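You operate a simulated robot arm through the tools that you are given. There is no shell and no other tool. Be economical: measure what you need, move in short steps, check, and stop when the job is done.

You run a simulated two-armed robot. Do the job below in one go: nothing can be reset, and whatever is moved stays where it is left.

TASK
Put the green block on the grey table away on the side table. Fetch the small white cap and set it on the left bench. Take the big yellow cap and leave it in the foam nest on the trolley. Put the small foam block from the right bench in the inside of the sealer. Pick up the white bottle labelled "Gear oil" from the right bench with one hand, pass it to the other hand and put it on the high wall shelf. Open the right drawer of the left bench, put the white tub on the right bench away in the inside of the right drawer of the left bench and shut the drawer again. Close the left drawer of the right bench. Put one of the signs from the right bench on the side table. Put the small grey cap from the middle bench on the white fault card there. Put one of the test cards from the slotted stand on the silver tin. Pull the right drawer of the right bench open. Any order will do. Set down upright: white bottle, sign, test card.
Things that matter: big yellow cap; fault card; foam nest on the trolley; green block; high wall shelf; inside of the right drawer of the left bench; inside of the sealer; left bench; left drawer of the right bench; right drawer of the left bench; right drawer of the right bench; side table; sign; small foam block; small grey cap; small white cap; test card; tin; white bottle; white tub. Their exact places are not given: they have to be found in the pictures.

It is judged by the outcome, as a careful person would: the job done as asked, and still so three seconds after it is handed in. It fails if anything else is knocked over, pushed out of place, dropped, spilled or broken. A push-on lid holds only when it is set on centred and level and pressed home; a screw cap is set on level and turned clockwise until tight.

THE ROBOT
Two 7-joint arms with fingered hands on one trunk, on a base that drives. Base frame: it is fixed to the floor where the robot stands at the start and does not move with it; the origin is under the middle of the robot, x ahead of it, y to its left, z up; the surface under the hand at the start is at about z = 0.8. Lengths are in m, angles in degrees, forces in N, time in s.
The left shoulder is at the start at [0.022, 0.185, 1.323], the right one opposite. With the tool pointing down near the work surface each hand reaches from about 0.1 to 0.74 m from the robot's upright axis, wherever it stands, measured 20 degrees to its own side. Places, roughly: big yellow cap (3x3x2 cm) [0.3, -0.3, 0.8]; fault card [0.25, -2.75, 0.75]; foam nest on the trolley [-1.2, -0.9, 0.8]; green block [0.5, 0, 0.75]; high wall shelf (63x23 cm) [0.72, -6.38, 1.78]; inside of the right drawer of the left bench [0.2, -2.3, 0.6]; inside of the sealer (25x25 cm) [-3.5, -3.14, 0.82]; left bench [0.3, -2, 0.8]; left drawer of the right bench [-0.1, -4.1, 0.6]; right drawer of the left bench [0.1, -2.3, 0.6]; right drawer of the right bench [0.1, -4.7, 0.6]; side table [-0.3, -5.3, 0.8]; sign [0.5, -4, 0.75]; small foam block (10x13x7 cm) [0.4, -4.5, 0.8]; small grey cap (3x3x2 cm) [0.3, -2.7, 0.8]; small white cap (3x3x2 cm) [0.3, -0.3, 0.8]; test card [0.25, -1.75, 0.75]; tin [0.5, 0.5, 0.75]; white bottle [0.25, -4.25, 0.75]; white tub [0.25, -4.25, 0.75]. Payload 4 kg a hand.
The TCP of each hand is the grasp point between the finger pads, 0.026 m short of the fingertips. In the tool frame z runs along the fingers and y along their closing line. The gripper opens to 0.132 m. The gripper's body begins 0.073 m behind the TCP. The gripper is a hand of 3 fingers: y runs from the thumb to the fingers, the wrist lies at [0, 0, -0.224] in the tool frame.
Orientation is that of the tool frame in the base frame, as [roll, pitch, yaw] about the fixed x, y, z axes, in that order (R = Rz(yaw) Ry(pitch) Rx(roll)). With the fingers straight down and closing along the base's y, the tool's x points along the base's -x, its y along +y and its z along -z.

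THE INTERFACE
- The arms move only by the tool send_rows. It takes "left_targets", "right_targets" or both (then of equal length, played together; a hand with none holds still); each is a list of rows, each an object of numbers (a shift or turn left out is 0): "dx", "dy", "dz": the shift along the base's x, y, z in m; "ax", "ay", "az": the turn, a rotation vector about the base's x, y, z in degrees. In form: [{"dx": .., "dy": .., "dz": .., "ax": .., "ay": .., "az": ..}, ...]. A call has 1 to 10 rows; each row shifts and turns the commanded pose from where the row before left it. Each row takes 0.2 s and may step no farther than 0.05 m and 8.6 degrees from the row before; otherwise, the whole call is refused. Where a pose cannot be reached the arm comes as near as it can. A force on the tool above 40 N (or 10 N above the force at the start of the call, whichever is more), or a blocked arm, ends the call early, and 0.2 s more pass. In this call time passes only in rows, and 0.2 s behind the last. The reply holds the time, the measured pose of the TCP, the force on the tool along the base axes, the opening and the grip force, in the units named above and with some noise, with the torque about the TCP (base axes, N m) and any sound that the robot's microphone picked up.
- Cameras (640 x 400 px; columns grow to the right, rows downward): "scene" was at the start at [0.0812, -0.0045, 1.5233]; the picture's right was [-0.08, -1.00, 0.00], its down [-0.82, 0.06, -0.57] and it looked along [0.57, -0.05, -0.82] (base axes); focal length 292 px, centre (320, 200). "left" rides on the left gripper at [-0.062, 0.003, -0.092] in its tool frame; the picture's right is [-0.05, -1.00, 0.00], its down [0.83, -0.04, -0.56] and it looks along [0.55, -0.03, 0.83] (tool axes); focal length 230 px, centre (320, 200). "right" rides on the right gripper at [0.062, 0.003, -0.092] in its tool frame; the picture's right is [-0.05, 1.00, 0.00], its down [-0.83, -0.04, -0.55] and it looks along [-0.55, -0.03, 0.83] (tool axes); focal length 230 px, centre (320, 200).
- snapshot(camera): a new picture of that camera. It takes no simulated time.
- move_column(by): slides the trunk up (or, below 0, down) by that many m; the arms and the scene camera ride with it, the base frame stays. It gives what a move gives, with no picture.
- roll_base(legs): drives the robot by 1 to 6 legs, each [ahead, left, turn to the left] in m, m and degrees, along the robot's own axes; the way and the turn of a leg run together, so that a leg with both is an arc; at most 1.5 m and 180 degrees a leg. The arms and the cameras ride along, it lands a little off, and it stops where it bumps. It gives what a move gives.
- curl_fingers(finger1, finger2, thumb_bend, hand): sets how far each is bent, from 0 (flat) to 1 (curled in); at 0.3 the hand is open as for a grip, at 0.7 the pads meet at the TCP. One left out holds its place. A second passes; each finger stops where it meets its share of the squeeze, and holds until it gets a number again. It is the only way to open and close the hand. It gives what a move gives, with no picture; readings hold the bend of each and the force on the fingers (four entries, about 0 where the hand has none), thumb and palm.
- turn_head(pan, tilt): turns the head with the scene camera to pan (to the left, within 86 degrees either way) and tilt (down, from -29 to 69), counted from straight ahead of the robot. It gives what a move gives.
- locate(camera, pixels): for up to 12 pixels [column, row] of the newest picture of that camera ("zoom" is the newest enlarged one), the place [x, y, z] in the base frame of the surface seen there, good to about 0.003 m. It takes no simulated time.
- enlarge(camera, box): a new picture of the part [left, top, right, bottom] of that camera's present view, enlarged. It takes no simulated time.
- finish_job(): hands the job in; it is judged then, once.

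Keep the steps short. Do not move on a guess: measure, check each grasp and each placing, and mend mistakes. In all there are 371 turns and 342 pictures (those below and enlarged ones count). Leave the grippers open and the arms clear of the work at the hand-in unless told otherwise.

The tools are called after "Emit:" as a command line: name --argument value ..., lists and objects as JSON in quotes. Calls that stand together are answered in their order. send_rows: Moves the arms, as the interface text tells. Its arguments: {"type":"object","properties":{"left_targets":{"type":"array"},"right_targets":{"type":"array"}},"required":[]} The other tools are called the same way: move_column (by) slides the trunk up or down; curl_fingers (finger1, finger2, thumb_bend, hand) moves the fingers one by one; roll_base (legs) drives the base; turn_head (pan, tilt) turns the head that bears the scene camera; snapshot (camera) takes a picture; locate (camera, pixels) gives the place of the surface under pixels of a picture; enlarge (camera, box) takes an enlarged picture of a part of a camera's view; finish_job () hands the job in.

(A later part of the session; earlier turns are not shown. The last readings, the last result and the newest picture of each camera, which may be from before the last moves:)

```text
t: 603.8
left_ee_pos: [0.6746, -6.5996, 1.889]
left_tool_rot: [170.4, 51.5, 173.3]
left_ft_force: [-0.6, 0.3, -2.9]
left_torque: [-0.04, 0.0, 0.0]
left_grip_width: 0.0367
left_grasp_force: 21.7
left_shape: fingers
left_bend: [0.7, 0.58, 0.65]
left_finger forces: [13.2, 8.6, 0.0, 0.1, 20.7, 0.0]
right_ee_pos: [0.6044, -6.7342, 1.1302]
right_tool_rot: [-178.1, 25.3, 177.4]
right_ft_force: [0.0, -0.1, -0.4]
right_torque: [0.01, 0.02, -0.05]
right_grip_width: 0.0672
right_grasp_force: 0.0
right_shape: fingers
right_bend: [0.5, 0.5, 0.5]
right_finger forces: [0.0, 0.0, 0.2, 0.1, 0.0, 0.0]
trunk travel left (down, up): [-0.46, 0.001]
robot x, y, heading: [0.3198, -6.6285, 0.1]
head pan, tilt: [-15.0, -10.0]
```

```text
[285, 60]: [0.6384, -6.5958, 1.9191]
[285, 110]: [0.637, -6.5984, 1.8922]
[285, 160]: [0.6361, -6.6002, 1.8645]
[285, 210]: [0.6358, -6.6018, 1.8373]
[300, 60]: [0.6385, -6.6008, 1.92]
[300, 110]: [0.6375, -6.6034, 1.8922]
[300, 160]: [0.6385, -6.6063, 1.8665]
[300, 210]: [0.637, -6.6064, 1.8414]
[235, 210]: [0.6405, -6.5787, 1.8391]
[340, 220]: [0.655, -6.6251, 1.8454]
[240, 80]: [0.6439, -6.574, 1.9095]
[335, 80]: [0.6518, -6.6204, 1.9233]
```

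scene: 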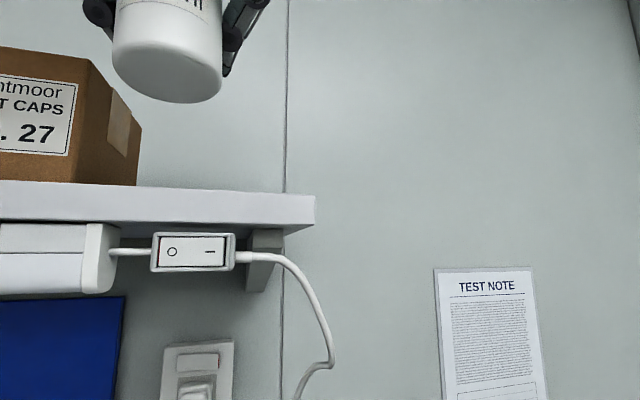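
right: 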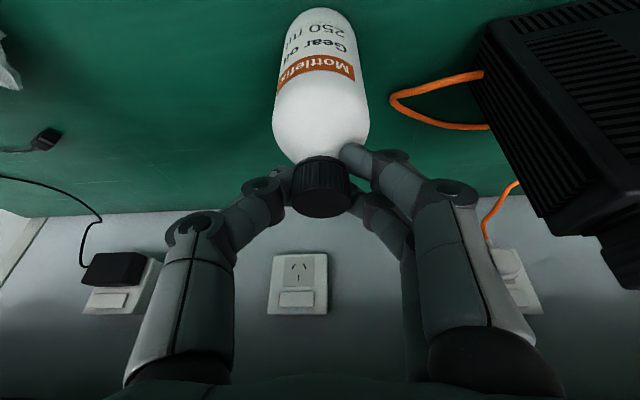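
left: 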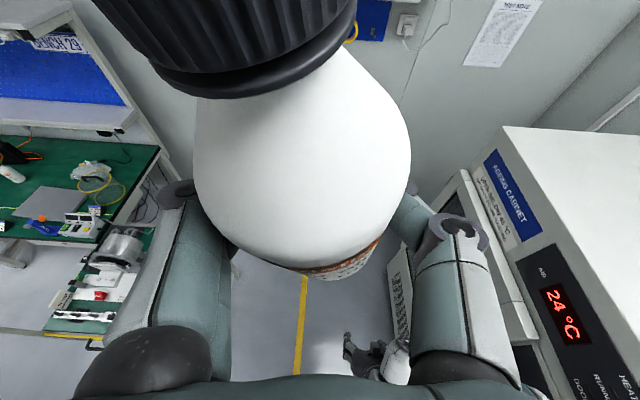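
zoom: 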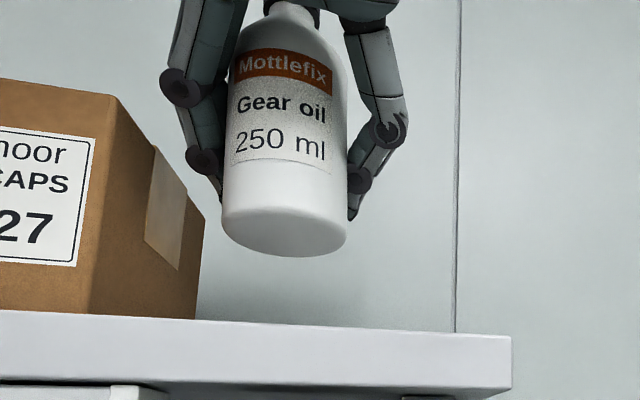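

Nearly perfectly upright. I lower in small steps to the shelf.

Emit:
send_rows --left_targets '[{"dz": -0.015}, {"dz": -0.012}, {"dz": -0.006}]'

Emit:
enlarge --camera "scene" --box '[80, 0, 340, 230]'

```text
t: 604.6
left_ee_pos: [0.6753, -6.595, 1.859]
left_tool_rot: [170.6, 51.4, 173.5]
left_ft_force: [0.3, 0.4, -3.4]
left_torque: [-0.01, 0.02, 0.0]
left_grip_width: 0.0367
left_grasp_force: 21.6
left_shape: fingers
left_bend: [0.7, 0.58, 0.65]
left_finger forces: [13.2, 8.7, 0.0, 0.0, 20.8, 0.0]
right_ee_pos: [0.604, -6.7342, 1.1317]
right_tool_rot: [-178.1, 25.4, 177.6]
right_ft_force: [0.6, 0.5, 0.2]
right_torque: [0.01, 0.02, -0.01]
right_grip_width: 0.0675
right_grasp_force: 0.1
right_shape: fingers
right_bend: [0.5, 0.5, 0.5]
right_finger forces: [0.0, 0.1, 0.0, 0.1, 0.0, 0.0]
trunk travel left (down, up): [-0.46, 0.001]
robot x, y, heading: [0.322, -6.6263, -0.0]
head pan, tilt: [-15.0, -10.0]
```

```text
1.74 times, centred on (210, 115) of scene
```

zoom: 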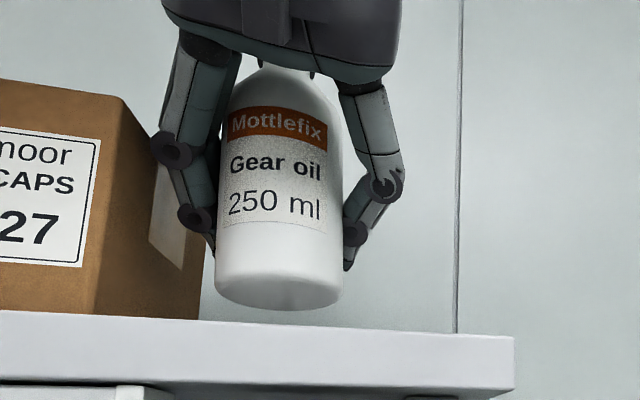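

Emit:
send_rows --left_targets '[{"dz": -0.005}, {"dz": -0.004}]'

```text
t: 605.2
left_ee_pos: [0.6729, -6.5973, 1.8488]
left_tool_rot: [170.6, 51.6, 173.4]
left_ft_force: [0.3, 0.6, -2.6]
left_torque: [0.01, -0.02, 0.0]
left_grip_width: 0.0367
left_grasp_force: 21.1
left_shape: fingers
left_bend: [0.7, 0.58, 0.65]
left_finger forces: [13.2, 8.7, 0.0, 0.0, 20.7, 0.1]
right_ee_pos: [0.6043, -6.733, 1.1317]
right_tool_rot: [-178.0, 25.4, 177.5]
right_ft_force: [-0.1, -0.4, -0.7]
right_torque: [-0.01, -0.01, -0.01]
right_grip_width: 0.0671
right_grasp_force: 0.1
right_shape: fingers
right_bend: [0.5, 0.5, 0.5]
right_finger forces: [0.0, 0.1, 0.1, 0.0, 0.0, 0.0]
trunk travel left (down, up): [-0.46, 0.001]
robot x, y, heading: [0.3202, -6.6246, 0.2]
head pan, tilt: [-15.0, -10.0]
```

Emit:
send_rows --left_targets '[{"dz": -0.004}, {"dz": -0.003}]'

```text
t: 605.8
left_ee_pos: [0.6754, -6.5977, 1.841]
left_tool_rot: [170.5, 51.4, 173.4]
left_ft_force: [-0.2, -0.1, -2.9]
left_torque: [0.02, -0.01, -0.01]
left_grip_width: 0.0364
left_grasp_force: 21.2
left_shape: fingers
left_bend: [0.7, 0.58, 0.65]
left_finger forces: [13.3, 8.7, 0.0, 0.0, 20.7, 0.0]
right_ee_pos: [0.6048, -6.7334, 1.1312]
right_tool_rot: [-178.1, 25.5, 177.5]
right_ft_force: [1.0, -1.2, -0.1]
right_torque: [0.0, 0.0, 0.01]
right_grip_width: 0.0674
right_grasp_force: 0.1
right_shape: fingers
right_bend: [0.5, 0.5, 0.5]
right_finger forces: [0.0, 0.0, 0.0, 0.0, 0.0, 0.1]
trunk travel left (down, up): [-0.46, 0.001]
robot x, y, heading: [0.3154, -6.6231, 0.1]
head pan, tilt: [-15.0, -10.0]
```

Still hanging free (−2.9 N). I continue.

Emit:
send_rows --left_targets '[{"dz": -0.004}, {"dz": -0.003}]'

Emit:
enlarge --camera "scene" --box '[80, 60, 340, 230]'

```text
t: 606.4
left_ee_pos: [0.6749, -6.6, 1.8345]
left_tool_rot: [170.5, 51.4, 173.4]
left_ft_force: [-0.6, -0.5, -2.5]
left_torque: [-0.01, 0.0, 0.02]
left_grip_width: 0.0367
left_grasp_force: 21.3
left_shape: fingers
left_bend: [0.7, 0.58, 0.65]
left_finger forces: [13.2, 8.7, 0.1, 0.0, 20.8, 0.1]
right_ee_pos: [0.6045, -6.7336, 1.1303]
right_tool_rot: [-178.1, 25.4, 177.5]
right_ft_force: [0.0, -0.1, 0.2]
right_torque: [0.0, 0.02, 0.01]
right_grip_width: 0.0673
right_grasp_force: 0.0
right_shape: fingers
right_bend: [0.5, 0.5, 0.5]
right_finger forces: [0.0, 0.1, 0.0, 0.0, 0.0, 0.1]
trunk travel left (down, up): [-0.46, 0.001]
robot x, y, heading: [0.3224, -6.6239, 0.2]
head pan, tilt: [-15.0, -10.0]
```

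```text
2.35 times, centred on (210, 145) of scene
```

zoom: 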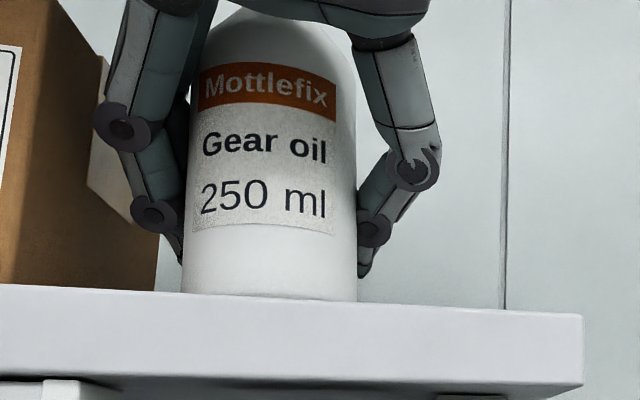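

Emit:
send_rows --left_targets '[{"dz": -0.003}, {"dz": -0.003}]'

```text
t: 607.0
left_ee_pos: [0.6732, -6.602, 1.8289]
left_tool_rot: [170.5, 51.7, 173.4]
left_ft_force: [1.6, -3.1, 16.9]
left_torque: [0.25, -0.21, -0.03]
left_grip_width: 0.0344
left_grasp_force: 20.9
left_shape: fingers
left_bend: [0.71, 0.58, 0.66]
left_finger forces: [9.5, 10.5, 0.0, 0.1, 21.7, 0.0]
right_ee_pos: [0.604, -6.7346, 1.1316]
right_tool_rot: [-178.2, 25.4, 177.4]
right_ft_force: [0.1, 0.4, -0.1]
right_torque: [0.02, -0.01, -0.02]
right_grip_width: 0.0675
right_grasp_force: 0.0
right_shape: fingers
right_bend: [0.5, 0.5, 0.5]
right_finger forces: [0.0, 0.0, 0.0, 0.0, 0.1, 0.0]
trunk travel left (down, up): [-0.46, 0.001]
robot x, y, heading: [0.3209, -6.623, 0.1]
head pan, tilt: [-15.0, -10.0]
```

The bottle stands on the shelf (contact). I ease 1 mm, open the fingers moderately and check.

Emit:
send_rows --left_targets '[{"dz": 0.0015}]'

Emit:
curl_fingers --hand "left" --finger1 0.53 --finger2 0.53 --thumb_bend 0.5

Emit:
enlarge --camera "scene" --box '[80, 60, 340, 230]'

```text
t: 607.4
left_ee_pos: [0.6736, -6.5999, 1.8301]
left_tool_rot: [170.5, 51.4, 173.3]
left_ft_force: [1.3, -2.1, 10.1]
left_torque: [0.14, -0.12, -0.01]
left_grip_width: 0.0342
left_grasp_force: 21.0
left_shape: fingers
left_bend: [0.71, 0.58, 0.66]
left_finger forces: [9.8, 10.0, 0.0, 0.0, 21.2, 0.1]
right_ee_pos: [0.6035, -6.7341, 1.1316]
right_tool_rot: [-178.1, 25.4, 177.4]
right_ft_force: [-0.1, 0.1, 0.2]
right_torque: [0.02, -0.02, -0.01]
right_grip_width: 0.0673
right_grasp_force: 0.0
right_shape: fingers
right_bend: [0.5, 0.5, 0.5]
right_finger forces: [0.0, 0.0, 0.1, 0.0, 0.1, 0.1]
trunk travel left (down, up): [-0.46, 0.001]
robot x, y, heading: [0.3216, -6.6259, 0.4]
head pan, tilt: [-15.0, -10.0]
```

```text
t: 608.4
left_ee_pos: [0.6741, -6.5977, 1.8297]
left_tool_rot: [170.6, 51.4, 173.4]
left_ft_force: [-0.1, 0.0, -1.0]
left_torque: [-0.01, 0.03, 0.0]
left_grip_width: 0.0622
left_grasp_force: 0.0
left_shape: fingers
left_bend: [0.53, 0.53, 0.5]
left_finger forces: [0.0, 0.1, 0.1, 0.0, 0.0, 0.0]
right_ee_pos: [0.6049, -6.7338, 1.1321]
right_tool_rot: [-178.1, 25.4, 177.5]
right_ft_force: [-0.2, -0.1, 0.3]
right_torque: [0.02, 0.0, 0.01]
right_grip_width: 0.0671
right_grasp_force: 0.0
right_shape: fingers
right_bend: [0.5, 0.5, 0.5]
right_finger forces: [0.1, 0.1, 0.1, 0.1, 0.1, 0.1]
trunk travel left (down, up): [-0.46, 0.001]
robot x, y, heading: [0.3203, -6.6255, 0.3]
head pan, tilt: [-15.0, -10.0]
```

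```text
2.35 times, centred on (210, 145) of scene
```

zoom: 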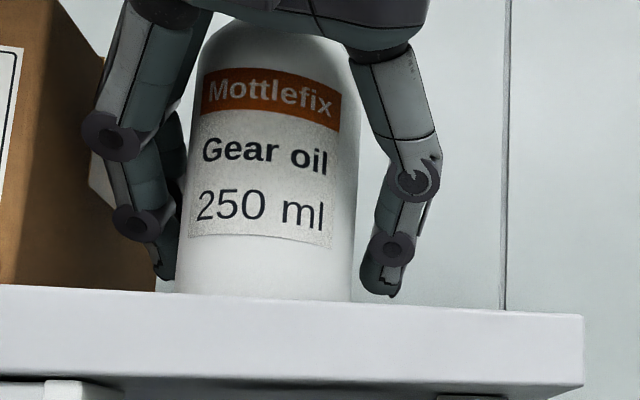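

Standing free. I open a bit more on the free side and retreat along the hand axis.

Emit:
curl_fingers --hand "left" --finger1 0.5 --finger2 0.5 --thumb_bend 0.4

Emit:
send_rows --left_targets '[{"dx": -0.012, "dy": -0.003, "dz": 0.008}, {"dx": -0.02, "dz": 0.014}, {"dx": -0.03, "dz": 0.02}, {"dx": -0.035, "dz": 0.015}, {"dx": -0.04}, {"dx": -0.03}]'

Emit:
snapshot --camera "scene"

```text
t: 609.4
left_ee_pos: [0.6736, -6.5979, 1.8302]
left_tool_rot: [170.6, 51.6, 173.4]
left_ft_force: [0.3, 0.4, -0.9]
left_torque: [-0.02, -0.01, 0.01]
left_grip_width: 0.0839
left_grasp_force: 0.2
left_shape: fingers
left_bend: [0.5, 0.5, 0.4]
left_finger forces: [0.1, 0.1, 0.0, 0.0, 0.0, 0.0]
right_ee_pos: [0.6041, -6.7328, 1.1315]
right_tool_rot: [-178.1, 25.5, 177.6]
right_ft_force: [-0.3, -0.6, 0.0]
right_torque: [-0.01, 0.01, 0.0]
right_grip_width: 0.0674
right_grasp_force: 0.1
right_shape: fingers
right_bend: [0.5, 0.5, 0.5]
right_finger forces: [0.1, 0.1, 0.0, 0.0, 0.0, 0.0]
trunk travel left (down, up): [-0.46, 0.001]
robot x, y, heading: [0.3225, -6.6244, 0.3]
head pan, tilt: [-15.0, -10.0]
```

```text
t: 610.8
left_ee_pos: [0.5521, -6.605, 1.8528]
left_tool_rot: [170.8, 51.5, 173.4]
left_ft_force: [0.2, 0.1, 0.2]
left_torque: [-0.01, -0.02, -0.04]
left_grip_width: 0.0844
left_grasp_force: 0.1
left_shape: fingers
left_bend: [0.5, 0.5, 0.4]
left_finger forces: [0.0, 0.0, 0.0, 0.0, 0.0, 0.0]
left hand out of reach, approached as far as the arm can: row 5, 6
right_ee_pos: [0.6037, -6.7331, 1.1305]
right_tool_rot: [-178.1, 25.3, 177.5]
right_ft_force: [0.1, -0.4, 0.1]
right_torque: [-0.01, -0.02, 0.01]
right_grip_width: 0.0676
right_grasp_force: 0.1
right_shape: fingers
right_bend: [0.5, 0.5, 0.5]
right_finger forces: [0.0, 0.1, 0.1, 0.0, 0.0, 0.0]
trunk travel left (down, up): [-0.46, 0.001]
robot x, y, heading: [0.3222, -6.6247, -0.0]
head pan, tilt: [-15.0, -10.0]
```

```text
50 pictures are left
```

scene: 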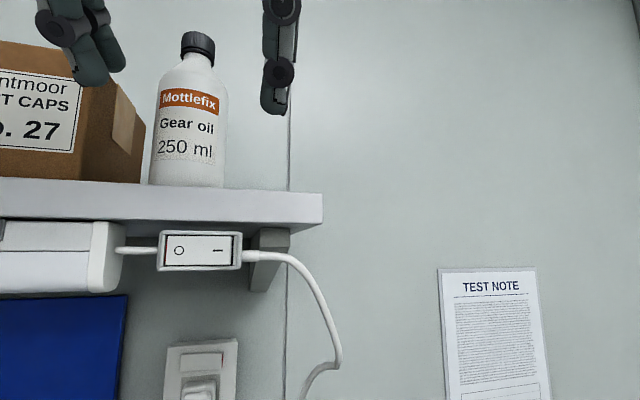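

The Gear oil bottle stands upright on the high shelf. Last task: open the right drawer of the right bench. I leave the shelf area carefully.

Emit:
roll_base --legs '[[0, 0.5, 0], [-1.2, 0, 0], [0, 0.8, 0], [0, 0.7, 0]]'

Emit:
send_rows --left_targets '[{"dz": -0.04, "ay": 8}, {"dz": -0.045, "ay": 8}, {"dz": -0.045, "ay": 8}, {"dz": -0.045, "ay": 8}, {"dz": -0.045, "ay": 8}, {"dz": -0.045, "ay": 8}, {"dz": -0.045, "ay": 3.5}, {"dz": -0.045, "ax": -5}, {"dz": -0.045}, {"dz": -0.045}]'

Emit:
send_rows --left_targets '[{"az": 8.6}, {"az": 8.6}, {"az": 8.6}, {"az": 8.6}, {"az": 8.6}, {"az": 8.6}, {"az": 8.6}, {"az": 8.6}, {"az": 8.6}, {"az": 8.6}]' --right_targets '[{"dz": 0.04}, {"dz": 0.04}, {"dz": 0.04}, {"dz": 0.04}, {"dz": 0.04}, {"dz": 0.04}, {}, {}, {}, {}]'

Emit:
turn_head --pan 0 --tilt 35

Emit:
snapshot --camera "scene"

```text
t: 627.0
left_ee_pos: [-0.6539, -4.5686, 1.8526]
left_tool_rot: [170.6, 51.7, 173.0]
left_ft_force: [0.5, -0.6, 0.4]
left_torque: [0.03, 0.02, 0.0]
left_grip_width: 0.0843
left_grasp_force: 0.0
left_shape: fingers
left_bend: [0.5, 0.5, 0.4]
left_finger forces: [0.1, 0.0, 0.0, 0.0, 0.1, 0.0]
right_ee_pos: [-0.6046, -4.6961, 1.1312]
right_tool_rot: [-178.2, 25.5, 177.2]
right_ft_force: [0.2, 0.2, 0.1]
right_torque: [-0.02, 0.0, -0.03]
right_grip_width: 0.0675
right_grasp_force: 0.0
right_shape: fingers
right_bend: [0.5, 0.5, 0.5]
right_finger forces: [0.1, 0.0, 0.0, 0.0, 0.1, 0.1]
trunk travel left (down, up): [-0.46, 0.001]
robot x, y, heading: [-0.8868, -4.5819, -0.2]
head pan, tilt: [-15.0, -10.0]
```

```text
t: 629.2
left_ee_pos: [-0.6563, -4.5642, 1.4112]
left_tool_rot: [-178.8, 0.6, 175.6]
left_ft_force: [0.3, 0.8, -0.2]
left_torque: [-0.01, 0.03, 0.0]
left_grip_width: 0.0841
left_grasp_force: 0.1
left_shape: fingers
left_bend: [0.5, 0.5, 0.4]
left_finger forces: [0.1, 0.1, 0.0, 0.0, 0.0, 0.0]
right_ee_pos: [-0.6026, -4.695, 1.1311]
right_tool_rot: [-178.1, 25.2, 177.3]
right_ft_force: [0.2, 0.3, 0.3]
right_torque: [-0.03, 0.02, 0.01]
right_grip_width: 0.0673
right_grasp_force: 0.2
right_shape: fingers
right_bend: [0.5, 0.5, 0.5]
right_finger forces: [0.0, 0.0, 0.0, 0.1, 0.0, 0.2]
trunk travel left (down, up): [-0.46, 0.001]
robot x, y, heading: [-0.8855, -4.5896, -0.1]
head pan, tilt: [-15.0, -10.0]
```

```text
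t: 631.4
left_ee_pos: [-0.6548, -4.5663, 1.4055]
left_tool_rot: [-178.9, 0.6, -98.1]
left_ft_force: [-0.5, 0.3, -0.4]
left_torque: [-0.04, -0.01, -0.01]
left_grip_width: 0.084
left_grasp_force: 0.2
left_shape: fingers
left_bend: [0.5, 0.5, 0.4]
left_finger forces: [0.1, 0.0, 0.0, 0.0, 0.1, 0.1]
right_ee_pos: [-0.5607, -4.7305, 1.3535]
right_tool_rot: [-178.1, 25.3, 177.4]
right_ft_force: [0.1, 0.1, 0.5]
right_torque: [-0.02, -0.03, 0.01]
right_grip_width: 0.0674
right_grasp_force: 0.1
right_shape: fingers
right_bend: [0.5, 0.5, 0.5]
right_finger forces: [0.1, 0.0, 0.0, 0.0, 0.0, 0.0]
right hand out of reach, approached as far as the arm can: row 1, 2, 3, 4, 5, 6
trunk travel left (down, up): [-0.46, 0.001]
robot x, y, heading: [-0.885, -4.5822, -0.3]
head pan, tilt: [-15.0, -10.0]
```

```text
t: 632.5
left_ee_pos: [-0.6553, -4.5657, 1.4074]
left_tool_rot: [-178.8, 0.6, -98.3]
left_ft_force: [0.6, -0.6, 0.0]
left_torque: [0.02, 0.01, -0.02]
left_grip_width: 0.0842
left_grasp_force: 0.1
left_shape: fingers
left_bend: [0.5, 0.5, 0.4]
left_finger forces: [0.0, 0.1, 0.0, 0.1, 0.1, 0.1]
right_ee_pos: [-0.5605, -4.7299, 1.3534]
right_tool_rot: [-178.1, 25.3, 177.5]
right_ft_force: [-0.3, 1.2, 1.3]
right_torque: [-0.04, 0.0, 0.03]
right_grip_width: 0.0674
right_grasp_force: 0.0
right_shape: fingers
right_bend: [0.5, 0.5, 0.5]
right_finger forces: [0.1, 0.1, 0.1, 0.0, 0.0, 0.1]
trunk travel left (down, up): [-0.46, 0.001]
robot x, y, heading: [-0.883, -4.5847, -0.2]
head pan, tilt: [0.0, 35.0]
```

```text
49 pictures are left
```

scene: 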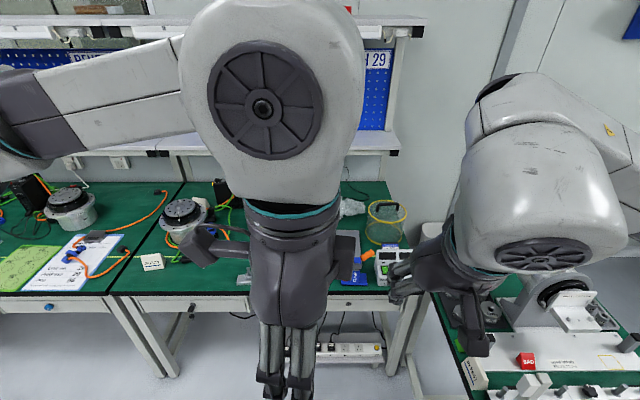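

Emit:
locate --camera "scene" --pixels '[[540, 110], [610, 110], [635, 150], [500, 90], [480, 345], [300, 360]]'

Emit:
turn_head --pan -60 --tilt 25

Emit:
snapshot --camera "scene"

```text
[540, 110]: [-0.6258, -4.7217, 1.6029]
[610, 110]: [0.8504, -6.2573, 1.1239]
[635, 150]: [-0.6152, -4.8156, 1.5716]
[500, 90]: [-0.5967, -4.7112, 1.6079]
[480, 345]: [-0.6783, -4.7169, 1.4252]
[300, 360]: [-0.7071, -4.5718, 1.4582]
```

```text
t: 633.9
left_ee_pos: [-0.6549, -4.5686, 1.4073]
left_tool_rot: [-178.9, 0.7, -98.3]
left_ft_force: [0.1, -0.6, -0.1]
left_torque: [-0.03, -0.01, -0.02]
left_grip_width: 0.084
left_grasp_force: 0.1
left_shape: fingers
left_bend: [0.5, 0.5, 0.4]
left_finger forces: [0.0, 0.1, 0.0, 0.0, 0.0, 0.1]
right_ee_pos: [-0.5609, -4.7309, 1.3532]
right_tool_rot: [-178.1, 25.3, 177.5]
right_ft_force: [0.0, 0.3, -0.6]
right_torque: [0.02, 0.02, 0.01]
right_grip_width: 0.0674
right_grasp_force: 0.2
right_shape: fingers
right_bend: [0.5, 0.5, 0.5]
right_finger forces: [0.1, 0.0, 0.1, 0.0, 0.1, 0.1]
trunk travel left (down, up): [-0.46, 0.001]
robot x, y, heading: [-0.8862, -4.5827, -0.0]
head pan, tilt: [-60.0, 25.0]
```

```text
48 pictures are left
```

scene: 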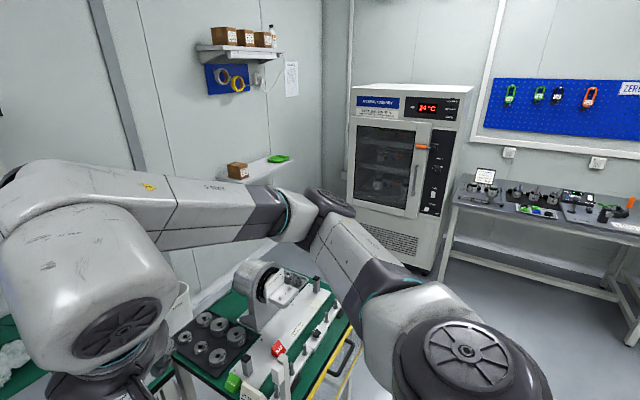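

The bottle is visible on the shelf. Before lowering the trunk I tuck the right arm back so its elbow stays clear of the side table.

Emit:
send_rows --right_targets '[{"dx": -0.03, "dy": -0.03}, {"dx": -0.03, "dy": -0.03}, {"dx": -0.03, "dy": -0.03}, {"dx": -0.03, "dy": -0.03}, {"dx": -0.03, "dy": -0.03}, {"dx": -0.03, "dy": -0.03}]'

Emit:
snapshot --camera "scene"

```text
t: 635.2
left_ee_pos: [-0.6534, -4.5653, 1.4067]
left_tool_rot: [-178.9, 0.6, -98.3]
left_ft_force: [-0.2, 0.0, -0.4]
left_torque: [0.0, 0.01, 0.03]
left_grip_width: 0.0842
left_grasp_force: 0.0
left_shape: fingers
left_bend: [0.5, 0.5, 0.4]
left_finger forces: [0.0, 0.0, 0.0, 0.0, 0.0, 0.0]
right_ee_pos: [-0.611, -4.7828, 1.3638]
right_tool_rot: [-178.1, 25.2, 177.2]
right_ft_force: [0.0, 0.1, -0.4]
right_torque: [-0.02, 0.01, -0.01]
right_grip_width: 0.0676
right_grasp_force: 0.1
right_shape: fingers
right_bend: [0.5, 0.5, 0.5]
right_finger forces: [0.0, 0.0, 0.0, 0.1, 0.1, 0.0]
right hand out of reach, approached as far as the arm can: row 2, 3, 4, 5, 6
trunk travel left (down, up): [-0.46, 0.001]
robot x, y, heading: [-0.8827, -4.5841, -0.3]
head pan, tilt: [-60.0, 25.0]
```

```text
47 pictures are left
```

scene: 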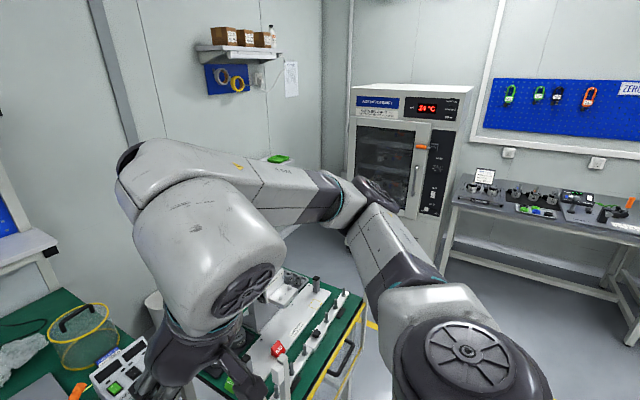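

Emit:
locate --camera "scene" --pixels '[[378, 192], [345, 200], [310, 195], [400, 240], [345, 300]]'

```text
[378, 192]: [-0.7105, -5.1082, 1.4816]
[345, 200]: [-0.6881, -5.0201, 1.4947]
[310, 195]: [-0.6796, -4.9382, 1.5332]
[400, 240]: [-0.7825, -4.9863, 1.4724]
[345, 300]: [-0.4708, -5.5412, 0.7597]
```

Clear of the fence. I lower the trunk fully, set the left hand (thumb flat, fingers partly closed) and pitch it forward.

Emit:
move_column --by -0.455

Emit:
curl_fingers --hand "left" --finger1 0.4 --finger2 0.4 --thumb_bend 0.0

Emit:
send_rows --left_targets '[{"dx": 0.04, "az": 4}, {"dx": 0.04, "az": 4}, {"dx": 0.04, "ay": -8}, {"dx": 0.04, "ay": -8}, {"dx": 0.035, "dz": -0.02, "ay": -8}, {"dx": 0.035, "dz": -0.03, "ay": -8}, {"dx": 0.03, "dz": -0.035, "ay": -8}, {"dx": 0.03, "dz": -0.035, "ay": -6}, {"dx": 0.03, "dz": -0.035}, {"dx": 0.03, "dz": -0.035}]'

Emit:
turn_head --pan 0 --tilt 35

Emit:
snapshot --camera "scene"

```text
refused: -0.455 is not a number from -0.4 to 0.4
```

```text
t: 636.2
left_ee_pos: [-0.6546, -4.5671, 1.4065]
left_tool_rot: [-178.9, 0.7, -98.2]
left_ft_force: [0.1, 0.0, 0.4]
left_torque: [-0.01, -0.03, 0.0]
left_grip_width: 0.1387
left_grasp_force: 0.1
left_shape: fingers
left_bend: [0.4, 0.4, 0.0]
left_finger forces: [0.0, 0.0, 0.0, 0.1, 0.0, 0.0]
right_ee_pos: [-0.6117, -4.7841, 1.3634]
right_tool_rot: [-178.0, 25.4, 177.3]
right_ft_force: [0.6, 0.2, 0.0]
right_torque: [-0.03, -0.04, 0.0]
right_grip_width: 0.0677
right_grasp_force: 0.0
right_shape: fingers
right_bend: [0.5, 0.5, 0.5]
right_finger forces: [0.0, 0.0, 0.0, 0.1, 0.0, 0.0]
trunk travel left (down, up): [-0.46, 0.001]
robot x, y, heading: [-0.8858, -4.5795, -0.2]
head pan, tilt: [-60.0, 25.0]
```

```text
t: 638.5
left_ee_pos: [-0.3027, -4.5658, 1.2178]
left_tool_rot: [-132.8, 0.6, -89.8]
left_ft_force: [0.1, 0.2, 0.0]
left_torque: [-0.03, 0.04, -0.01]
left_grip_width: 0.1392
left_grasp_force: 0.0
left_shape: fingers
left_bend: [0.4, 0.4, 0.0]
left_finger forces: [0.1, 0.0, 0.1, 0.0, 0.1, 0.0]
right_ee_pos: [-0.6109, -4.7843, 1.363]
right_tool_rot: [-178.1, 25.3, 177.3]
right_ft_force: [-0.5, -0.2, -0.1]
right_torque: [0.02, 0.0, 0.03]
right_grip_width: 0.0672
right_grasp_force: 0.1
right_shape: fingers
right_bend: [0.5, 0.5, 0.5]
right_finger forces: [0.0, 0.0, 0.0, 0.1, 0.0, 0.0]
trunk travel left (down, up): [-0.46, 0.001]
robot x, y, heading: [-0.8837, -4.5863, -0.2]
head pan, tilt: [-60.0, 25.0]
```

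```text
t: 639.8
left_ee_pos: [-0.3054, -4.5654, 1.2193]
left_tool_rot: [-132.9, 0.6, -89.8]
left_ft_force: [-0.3, -0.7, 0.1]
left_torque: [0.02, -0.04, 0.01]
left_grip_width: 0.1392
left_grasp_force: 0.1
left_shape: fingers
left_bend: [0.4, 0.4, 0.0]
left_finger forces: [0.1, 0.1, 0.0, 0.1, 0.0, 0.1]
right_ee_pos: [-0.6108, -4.7848, 1.3631]
right_tool_rot: [-178.1, 25.4, 177.2]
right_ft_force: [-0.5, -0.2, -0.1]
right_torque: [0.01, -0.01, -0.03]
right_grip_width: 0.0673
right_grasp_force: 0.1
right_shape: fingers
right_bend: [0.5, 0.5, 0.5]
right_finger forces: [0.1, 0.0, 0.0, 0.1, 0.0, 0.1]
trunk travel left (down, up): [-0.46, 0.001]
robot x, y, heading: [-0.8889, -4.5841, -0.1]
head pan, tilt: [0.0, 35.0]
```

```text
46 pictures are left
```

scene: 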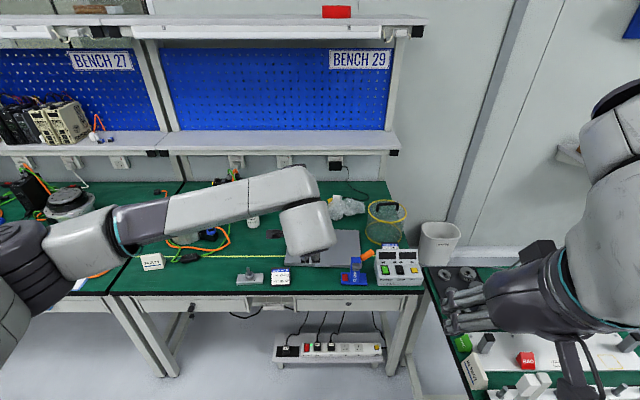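

Emit:
roll_base --legs '[[-0.12, -0.02, 0]]'

Emit:
move_column --by -0.4

Emit:
move_column --by -0.058

Emit:
send_rows --left_targets '[{"dx": 0.03, "dz": -0.035}, {"dx": 0.03, "dz": -0.035}, {"dx": 0.03, "dz": -0.035}, {"dx": 0.03, "dz": -0.03, "ay": -3}, {"dx": 0.03, "dz": -0.03, "ay": -4}, {"dz": -0.03, "ay": -3}]'

Emit:
snapshot --camera "left"

```text
t: 641.0
left_ee_pos: [-0.4214, -4.5834, 1.2169]
left_tool_rot: [-133.0, 0.7, -89.6]
left_ft_force: [-0.2, -0.4, 0.3]
left_torque: [-0.05, 0.01, 0.01]
left_grip_width: 0.1395
left_grasp_force: 0.0
left_shape: fingers
left_bend: [0.4, 0.4, 0.0]
left_finger forces: [0.0, 0.0, 0.0, 0.0, 0.1, 0.1]
right_ee_pos: [-0.7288, -4.8024, 1.3635]
right_tool_rot: [-178.0, 25.2, 177.4]
right_ft_force: [0.5, 0.7, -1.2]
right_torque: [-0.02, 0.04, -0.02]
right_grip_width: 0.0673
right_grasp_force: 0.1
right_shape: fingers
right_bend: [0.5, 0.5, 0.5]
right_finger forces: [0.0, 0.0, 0.1, 0.1, 0.0, 0.0]
trunk travel left (down, up): [-0.46, 0.001]
robot x, y, heading: [-1.0089, -4.6054, -0.1]
head pan, tilt: [0.0, 35.0]
```

```text
t: 644.8
left_ee_pos: [-0.423, -4.5843, 0.8206]
left_tool_rot: [-132.8, 0.6, -89.6]
left_ft_force: [-0.5, 0.7, -0.7]
left_torque: [-0.02, 0.0, 0.03]
left_grip_width: 0.1394
left_grasp_force: 0.1
left_shape: fingers
left_bend: [0.4, 0.4, 0.0]
left_finger forces: [0.0, 0.0, 0.0, 0.1, 0.0, 0.0]
right_ee_pos: [-0.6504, -4.8032, 0.8211]
right_tool_rot: [-177.1, 2.2, 177.7]
right_ft_force: [-0.9, 0.6, 0.2]
right_torque: [0.02, 0.02, 0.02]
right_grip_width: 0.0674
right_grasp_force: 0.0
right_shape: fingers
right_bend: [0.5, 0.5, 0.5]
right_finger forces: [0.1, 0.0, 0.0, 0.0, 0.0, 0.0]
trunk travel left (down, up): [-0.06, 0.401]
robot x, y, heading: [-1.0054, -4.6064, -0.1]
head pan, tilt: [0.0, 35.0]
```

```text
t: 645.8
left_ee_pos: [-0.425, -4.5844, 0.7626]
left_tool_rot: [-132.7, 0.6, -89.6]
left_ft_force: [-0.1, 0.1, 0.1]
left_torque: [-0.01, 0.0, -0.03]
left_grip_width: 0.1394
left_grasp_force: 0.1
left_shape: fingers
left_bend: [0.4, 0.4, 0.0]
left_finger forces: [0.0, 0.1, 0.0, 0.1, 0.0, 0.0]
right_ee_pos: [-0.6395, -4.802, 0.7177]
right_tool_rot: [-176.9, -4.9, 177.6]
right_ft_force: [-0.3, 0.4, 0.7]
right_torque: [-0.02, -0.05, 0.03]
right_grip_width: 0.0675
right_grasp_force: 0.2
right_shape: fingers
right_bend: [0.5, 0.5, 0.5]
right_finger forces: [0.0, 0.0, 0.0, 0.0, 0.1, 0.0]
trunk travel left (down, up): [-0.002, 0.459]
robot x, y, heading: [-1.0034, -4.6048, 0.0]
head pan, tilt: [0.0, 35.0]
```

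```text
t: 647.2
left_ee_pos: [-0.2741, -4.5863, 0.5687]
left_tool_rot: [-122.9, 0.5, -89.5]
left_ft_force: [0.2, 0.4, -0.4]
left_torque: [-0.01, -0.01, -0.01]
left_grip_width: 0.1394
left_grasp_force: 0.0
left_shape: fingers
left_bend: [0.4, 0.4, 0.0]
left_finger forces: [0.1, 0.0, 0.0, 0.1, 0.0, 0.1]
right_ee_pos: [-0.6391, -4.8044, 0.718]
right_tool_rot: [-176.9, -4.9, 177.7]
right_ft_force: [-0.4, -0.6, -0.4]
right_torque: [0.0, 0.01, 0.02]
right_grip_width: 0.0676
right_grasp_force: 0.1
right_shape: fingers
right_bend: [0.5, 0.5, 0.5]
right_finger forces: [0.0, 0.1, 0.0, 0.0, 0.1, 0.0]
trunk travel left (down, up): [-0.002, 0.459]
robot x, y, heading: [-1.0088, -4.6043, -0.2]
head pan, tilt: [0.0, 35.0]
```

```text
45 pictures are left
```

left: 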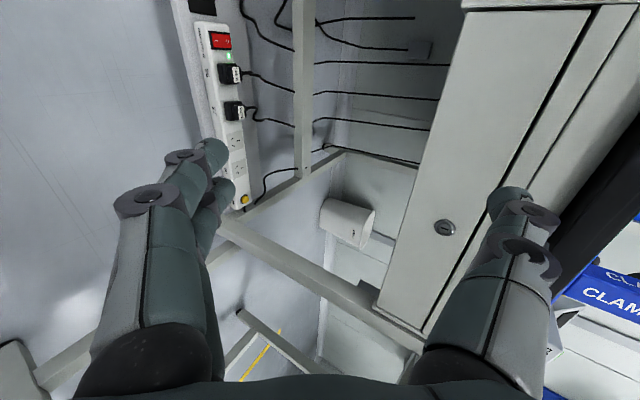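

The mirrored pose works. I check the panel edge and the frame bar below it.

Emit:
locate --camera "left" --pixels '[[300, 270], [250, 240], [340, 300], [412, 200], [395, 280], [370, 315], [510, 195], [520, 260], [305, 100], [445, 228]]'

```text
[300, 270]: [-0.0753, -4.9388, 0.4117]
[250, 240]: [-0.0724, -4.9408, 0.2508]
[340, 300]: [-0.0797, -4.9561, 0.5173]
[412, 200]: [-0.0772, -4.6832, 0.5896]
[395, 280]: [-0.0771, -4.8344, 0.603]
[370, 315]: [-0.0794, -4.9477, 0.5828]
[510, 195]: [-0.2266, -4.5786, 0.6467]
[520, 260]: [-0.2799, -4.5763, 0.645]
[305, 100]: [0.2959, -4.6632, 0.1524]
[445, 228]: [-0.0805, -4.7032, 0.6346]
```

Panel bottom z≈0.588, lock at y=−4.70. I lower the hand, drive 0.1 m ahead and slide the thumb under the panel.

Emit:
send_rows --left_targets '[{"dz": -0.04}, {"dz": -0.042}]'

Emit:
roll_base --legs '[[0.105, 0, 0]]'

Emit:
send_rows --left_targets '[{"dx": 0.03}, {"dx": 0.03}, {"dx": 0.025}]'

Emit:
snapshot --camera "left"

```text
t: 647.8
left_ee_pos: [-0.2729, -4.584, 0.4851]
left_tool_rot: [-122.9, 0.6, -89.5]
left_ft_force: [0.1, 1.3, -0.3]
left_torque: [-0.01, 0.0, 0.01]
left_grip_width: 0.1395
left_grasp_force: 0.1
left_shape: fingers
left_bend: [0.4, 0.4, 0.0]
left_finger forces: [0.1, 0.0, 0.1, 0.1, 0.0, 0.0]
right_ee_pos: [-0.6382, -4.8026, 0.717]
right_tool_rot: [-176.8, -4.9, 177.6]
right_ft_force: [0.7, 0.3, 0.2]
right_torque: [0.04, 0.0, -0.01]
right_grip_width: 0.0676
right_grasp_force: 0.1
right_shape: fingers
right_bend: [0.5, 0.5, 0.5]
right_finger forces: [0.0, 0.1, 0.1, 0.0, 0.1, 0.1]
trunk travel left (down, up): [-0.002, 0.459]
robot x, y, heading: [-1.0033, -4.6047, -0.2]
head pan, tilt: [0.0, 35.0]
```

```text
t: 648.7
left_ee_pos: [-0.2519, -4.5891, 0.491]
left_tool_rot: [-122.4, 0.3, -90.2]
left_ft_force: [-0.8, 0.5, 0.1]
left_torque: [0.02, -0.01, 0.02]
left_grip_width: 0.1396
left_grasp_force: 0.1
left_shape: fingers
left_bend: [0.4, 0.4, 0.0]
left_finger forces: [0.1, 0.0, 0.0, 0.0, 0.1, 0.1]
right_ee_pos: [-0.6326, -4.8042, 0.7196]
right_tool_rot: [-176.2, -4.9, 178.2]
right_ft_force: [0.0, 0.5, -0.4]
right_torque: [0.02, 0.02, 0.0]
right_grip_width: 0.0676
right_grasp_force: 0.0
right_shape: fingers
right_bend: [0.5, 0.5, 0.5]
right_finger forces: [0.0, 0.1, 0.0, 0.0, 0.0, 0.0]
trunk travel left (down, up): [-0.002, 0.459]
robot x, y, heading: [-0.9849, -4.6045, -0.7]
head pan, tilt: [0.0, 35.0]
stopped in leg 1: the robot was blocked; the commanded pose is now the measured one
```

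```text
t: 649.5
left_ee_pos: [-0.1679, -4.588, 0.4948]
left_tool_rot: [-122.4, 0.4, -90.0]
left_ft_force: [0.5, -0.2, 0.2]
left_torque: [0.04, -0.02, 0.04]
left_grip_width: 0.1397
left_grasp_force: 0.1
left_shape: fingers
left_bend: [0.4, 0.4, 0.0]
left_finger forces: [0.1, 0.0, 0.0, 0.0, 0.0, 0.1]
right_ee_pos: [-0.633, -4.8042, 0.719]
right_tool_rot: [-176.3, -4.8, 178.2]
right_ft_force: [0.9, 0.5, 0.1]
right_torque: [0.01, 0.01, -0.02]
right_grip_width: 0.0672
right_grasp_force: 0.1
right_shape: fingers
right_bend: [0.5, 0.5, 0.5]
right_finger forces: [0.0, 0.1, 0.1, 0.1, 0.0, 0.0]
trunk travel left (down, up): [-0.002, 0.459]
robot x, y, heading: [-0.9819, -4.6025, -0.7]
head pan, tilt: [0.0, 35.0]
```

```text
44 pictures are left
```

left: 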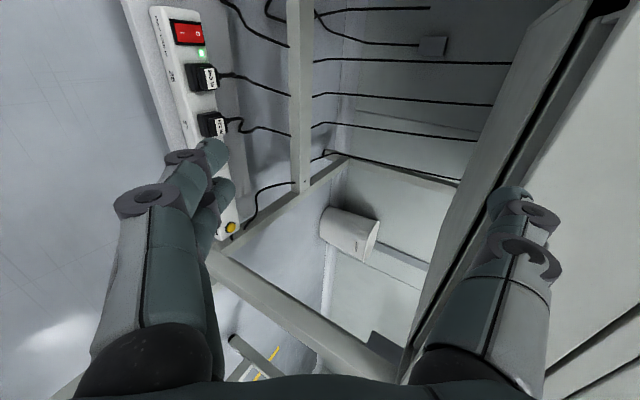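

The base was blocked—probably the right arm at the guard frame. I look.

Emit:
turn_head --pan -65 --tilt 40

Emit:
snapshot --camera "scene"

```text
t: 650.8
left_ee_pos: [-0.1674, -4.5878, 0.495]
left_tool_rot: [-122.3, 0.4, -90.0]
left_ft_force: [0.1, 0.2, 0.1]
left_torque: [-0.02, 0.0, -0.03]
left_grip_width: 0.1392
left_grasp_force: 0.1
left_shape: fingers
left_bend: [0.4, 0.4, 0.0]
left_finger forces: [0.0, 0.0, 0.0, 0.0, 0.0, 0.1]
right_ee_pos: [-0.6327, -4.8043, 0.7188]
right_tool_rot: [-176.3, -4.9, 178.3]
right_ft_force: [0.2, -0.4, -0.6]
right_torque: [0.01, 0.02, 0.0]
right_grip_width: 0.0674
right_grasp_force: 0.0
right_shape: fingers
right_bend: [0.5, 0.5, 0.5]
right_finger forces: [0.1, 0.0, 0.0, 0.0, 0.0, 0.0]
trunk travel left (down, up): [-0.002, 0.459]
robot x, y, heading: [-0.9768, -4.6054, -0.7]
head pan, tilt: [-65.0, 40.0]
```

```text
43 pictures are left
```

scene: 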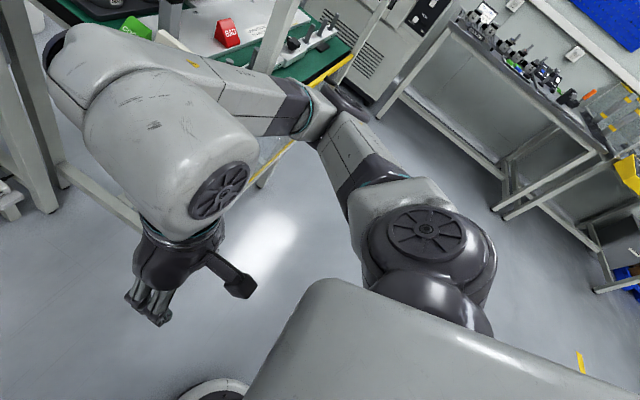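

The right elbow touches the guard. I lift the right hand up and in to raise that elbow.

Emit:
send_rows --right_targets '[{"dz": 0.045}, {"dz": 0.045}, {"dz": 0.045}, {"dz": 0.045}, {"dz": 0.045}, {"dz": 0.045}, {"dz": 0.045}, {"dz": 0.045}]'

Emit:
snapshot --camera "scene"

Emit:
locate --camera "scene" --pixels '[[335, 100], [320, 110], [345, 120], [300, 90]]'

```text
t: 652.6
left_ee_pos: [-0.1637, -4.588, 0.4858]
left_tool_rot: [-123.0, 0.4, -89.9]
left_ft_force: [-0.1, -0.1, -0.3]
left_torque: [0.0, -0.04, -0.02]
left_grip_width: 0.1393
left_grasp_force: 0.0
left_shape: fingers
left_bend: [0.4, 0.4, 0.0]
left_finger forces: [0.1, 0.1, 0.1, 0.1, 0.0, 0.0]
right_ee_pos: [-0.6254, -4.7727, 1.0384]
right_tool_rot: [-176.7, -5.6, 178.3]
right_ft_force: [0.4, 0.1, -0.5]
right_torque: [-0.02, -0.02, -0.01]
right_grip_width: 0.0678
right_grasp_force: 0.0
right_shape: fingers
right_bend: [0.5, 0.5, 0.5]
right_finger forces: [0.0, 0.1, 0.1, 0.0, 0.1, 0.0]
right hand out of reach, approached as far as the arm can: row 7, 8
trunk travel left (down, up): [-0.002, 0.459]
robot x, y, heading: [-0.9854, -4.6058, -0.6]
head pan, tilt: [-65.0, 40.0]
```

```text
42 pictures are left
```

scene: 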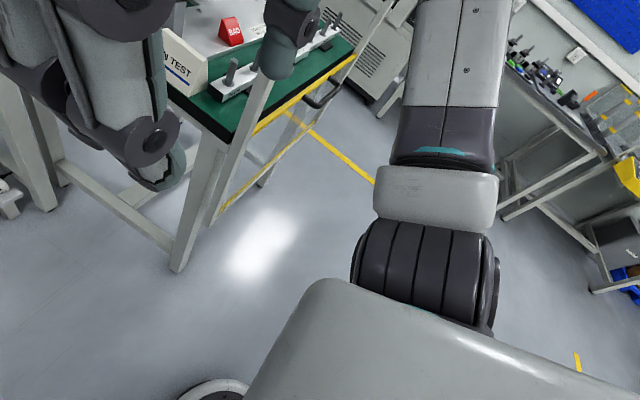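

```text
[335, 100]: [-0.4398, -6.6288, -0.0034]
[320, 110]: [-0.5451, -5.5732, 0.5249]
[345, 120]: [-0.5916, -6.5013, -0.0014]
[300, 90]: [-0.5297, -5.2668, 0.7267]
```

Clear now. I drive 8 cm ahead so the thumb goes under the panel.

Emit:
roll_base --legs '[[0.08, 0, 0.6]]'

Emit:
snapshot --camera "left"

```text
t: 653.7
left_ee_pos: [-0.0839, -4.582, 0.4861]
left_tool_rot: [-122.9, 0.6, -89.4]
left_ft_force: [0.2, -0.1, 0.2]
left_torque: [-0.01, 0.02, 0.0]
left_grip_width: 0.1393
left_grasp_force: 0.0
left_shape: fingers
left_bend: [0.4, 0.4, 0.0]
left_finger forces: [0.0, 0.0, 0.0, 0.0, 0.0, 0.0]
right_ee_pos: [-0.5438, -4.7692, 1.0379]
right_tool_rot: [-176.6, -5.6, 178.8]
right_ft_force: [-0.2, 0.9, -0.4]
right_torque: [0.01, 0.01, 0.01]
right_grip_width: 0.0677
right_grasp_force: 0.0
right_shape: fingers
right_bend: [0.5, 0.5, 0.5]
right_finger forces: [0.1, 0.1, 0.0, 0.1, 0.1, 0.1]
trunk travel left (down, up): [-0.002, 0.459]
robot x, y, heading: [-0.9014, -4.6078, 0.1]
head pan, tilt: [-65.0, 40.0]
```

```text
41 pictures are left
```

left: 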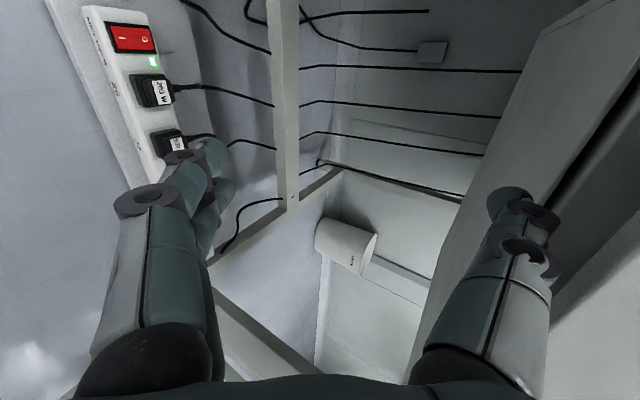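

Emit:
send_rows --left_targets '[{"dz": 0.01}, {"dz": 0.006}]'

```text
t: 654.3
left_ee_pos: [-0.0857, -4.5811, 0.4994]
left_tool_rot: [-123.3, 0.6, -89.4]
left_ft_force: [-2.2, -0.5, -10.6]
left_torque: [-0.03, 0.01, 0.03]
left_grip_width: 0.1335
left_grasp_force: 5.1
left_shape: fingers
left_bend: [0.4, 0.4, 0.09]
left_finger forces: [0.0, 0.1, 0.1, 0.0, 10.2, 0.1]
right_ee_pos: [-0.543, -4.7695, 1.0378]
right_tool_rot: [-176.7, -5.6, 178.8]
right_ft_force: [-0.2, -0.8, -0.5]
right_torque: [0.0, 0.0, 0.03]
right_grip_width: 0.0676
right_grasp_force: 0.1
right_shape: fingers
right_bend: [0.5, 0.5, 0.5]
right_finger forces: [0.0, 0.0, 0.0, 0.1, 0.0, 0.0]
trunk travel left (down, up): [-0.002, 0.459]
robot x, y, heading: [-0.8992, -4.607, -0.1]
head pan, tilt: [-65.0, 40.0]
```

Contact 10 N. A bit more pressure, then pull.

Emit:
send_rows --left_targets '[{"dz": 0.005}, {"dz": 0.003}]'

Emit:
send_rows --left_targets '[{"dx": -0.015}, {"dx": -0.015}, {"dx": -0.02}, {"dx": -0.02}, {"dx": -0.02}]'

Emit:
turn_head --pan 0 --tilt 40

Emit:
snapshot --camera "scene"

```text
t: 654.9
left_ee_pos: [-0.0871, -4.5802, 0.5056]
left_tool_rot: [-123.4, 0.6, -89.5]
left_ft_force: [-10.4, -1.3, -27.8]
left_torque: [0.15, -0.37, -0.01]
left_grip_width: 0.1254
left_grasp_force: 14.0
left_shape: fingers
left_bend: [0.4, 0.4, 0.19]
left_finger forces: [0.0, 0.0, 0.1, 0.1, 27.5, 0.0]
right_ee_pos: [-0.5439, -4.7692, 1.0377]
right_tool_rot: [-176.7, -5.7, 178.8]
right_ft_force: [1.0, 0.9, -0.6]
right_torque: [0.01, 0.0, -0.01]
right_grip_width: 0.0677
right_grasp_force: 0.1
right_shape: fingers
right_bend: [0.5, 0.5, 0.5]
right_finger forces: [0.0, 0.1, 0.1, 0.0, 0.0, 0.0]
trunk travel left (down, up): [-0.002, 0.459]
robot x, y, heading: [-0.9044, -4.6023, -0.0]
head pan, tilt: [-65.0, 40.0]
```

```text
t: 656.2
left_ee_pos: [-0.1793, -4.5808, 0.5044]
left_tool_rot: [-124.0, 0.6, -89.7]
left_ft_force: [-2.2, -1.3, -23.1]
left_torque: [0.19, 0.32, -0.04]
left_grip_width: 0.1263
left_grasp_force: 11.1
left_shape: fingers
left_bend: [0.4, 0.4, 0.2]
left_finger forces: [0.1, 0.1, 0.1, 0.0, 22.5, 0.1]
right_ee_pos: [-0.5446, -4.7692, 1.0399]
right_tool_rot: [-176.7, -5.5, 178.8]
right_ft_force: [-0.7, 0.2, -0.4]
right_torque: [0.01, 0.01, 0.0]
right_grip_width: 0.0676
right_grasp_force: 0.1
right_shape: fingers
right_bend: [0.5, 0.5, 0.5]
right_finger forces: [0.1, 0.0, 0.0, 0.1, 0.0, 0.0]
trunk travel left (down, up): [-0.002, 0.459]
robot x, y, heading: [-0.9011, -4.604, 0.0]
head pan, tilt: [-65.0, 40.0]
stopped in row 5 (left hand): the force on the tool passed its limit at 41 N (the readings are from after the stop); the commanded pose is now the measured one
```

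```text
t: 657.6
left_ee_pos: [-0.1773, -4.5807, 0.5063]
left_tool_rot: [-123.5, 0.6, -89.7]
left_ft_force: [-1.8, -3.0, -31.7]
left_torque: [0.21, 0.4, -0.05]
left_grip_width: 0.1233
left_grasp_force: 15.8
left_shape: fingers
left_bend: [0.4, 0.4, 0.2]
left_finger forces: [0.0, 0.1, 0.0, 0.1, 31.7, 0.1]
right_ee_pos: [-0.5428, -4.7702, 1.0377]
right_tool_rot: [-176.7, -5.6, 178.8]
right_ft_force: [0.4, -0.1, -0.1]
right_torque: [0.01, -0.03, 0.0]
right_grip_width: 0.0676
right_grasp_force: 0.1
right_shape: fingers
right_bend: [0.5, 0.5, 0.5]
right_finger forces: [0.0, 0.1, 0.0, 0.0, 0.0, 0.1]
trunk travel left (down, up): [-0.002, 0.459]
robot x, y, heading: [-0.8983, -4.6065, -0.1]
head pan, tilt: [0.0, 40.0]
```

```text
40 pictures are left
```

scene: 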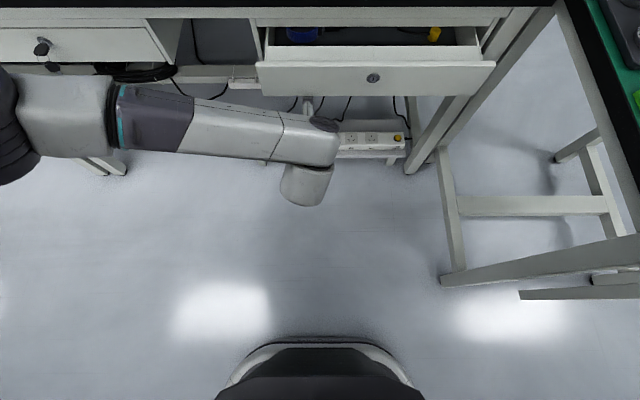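

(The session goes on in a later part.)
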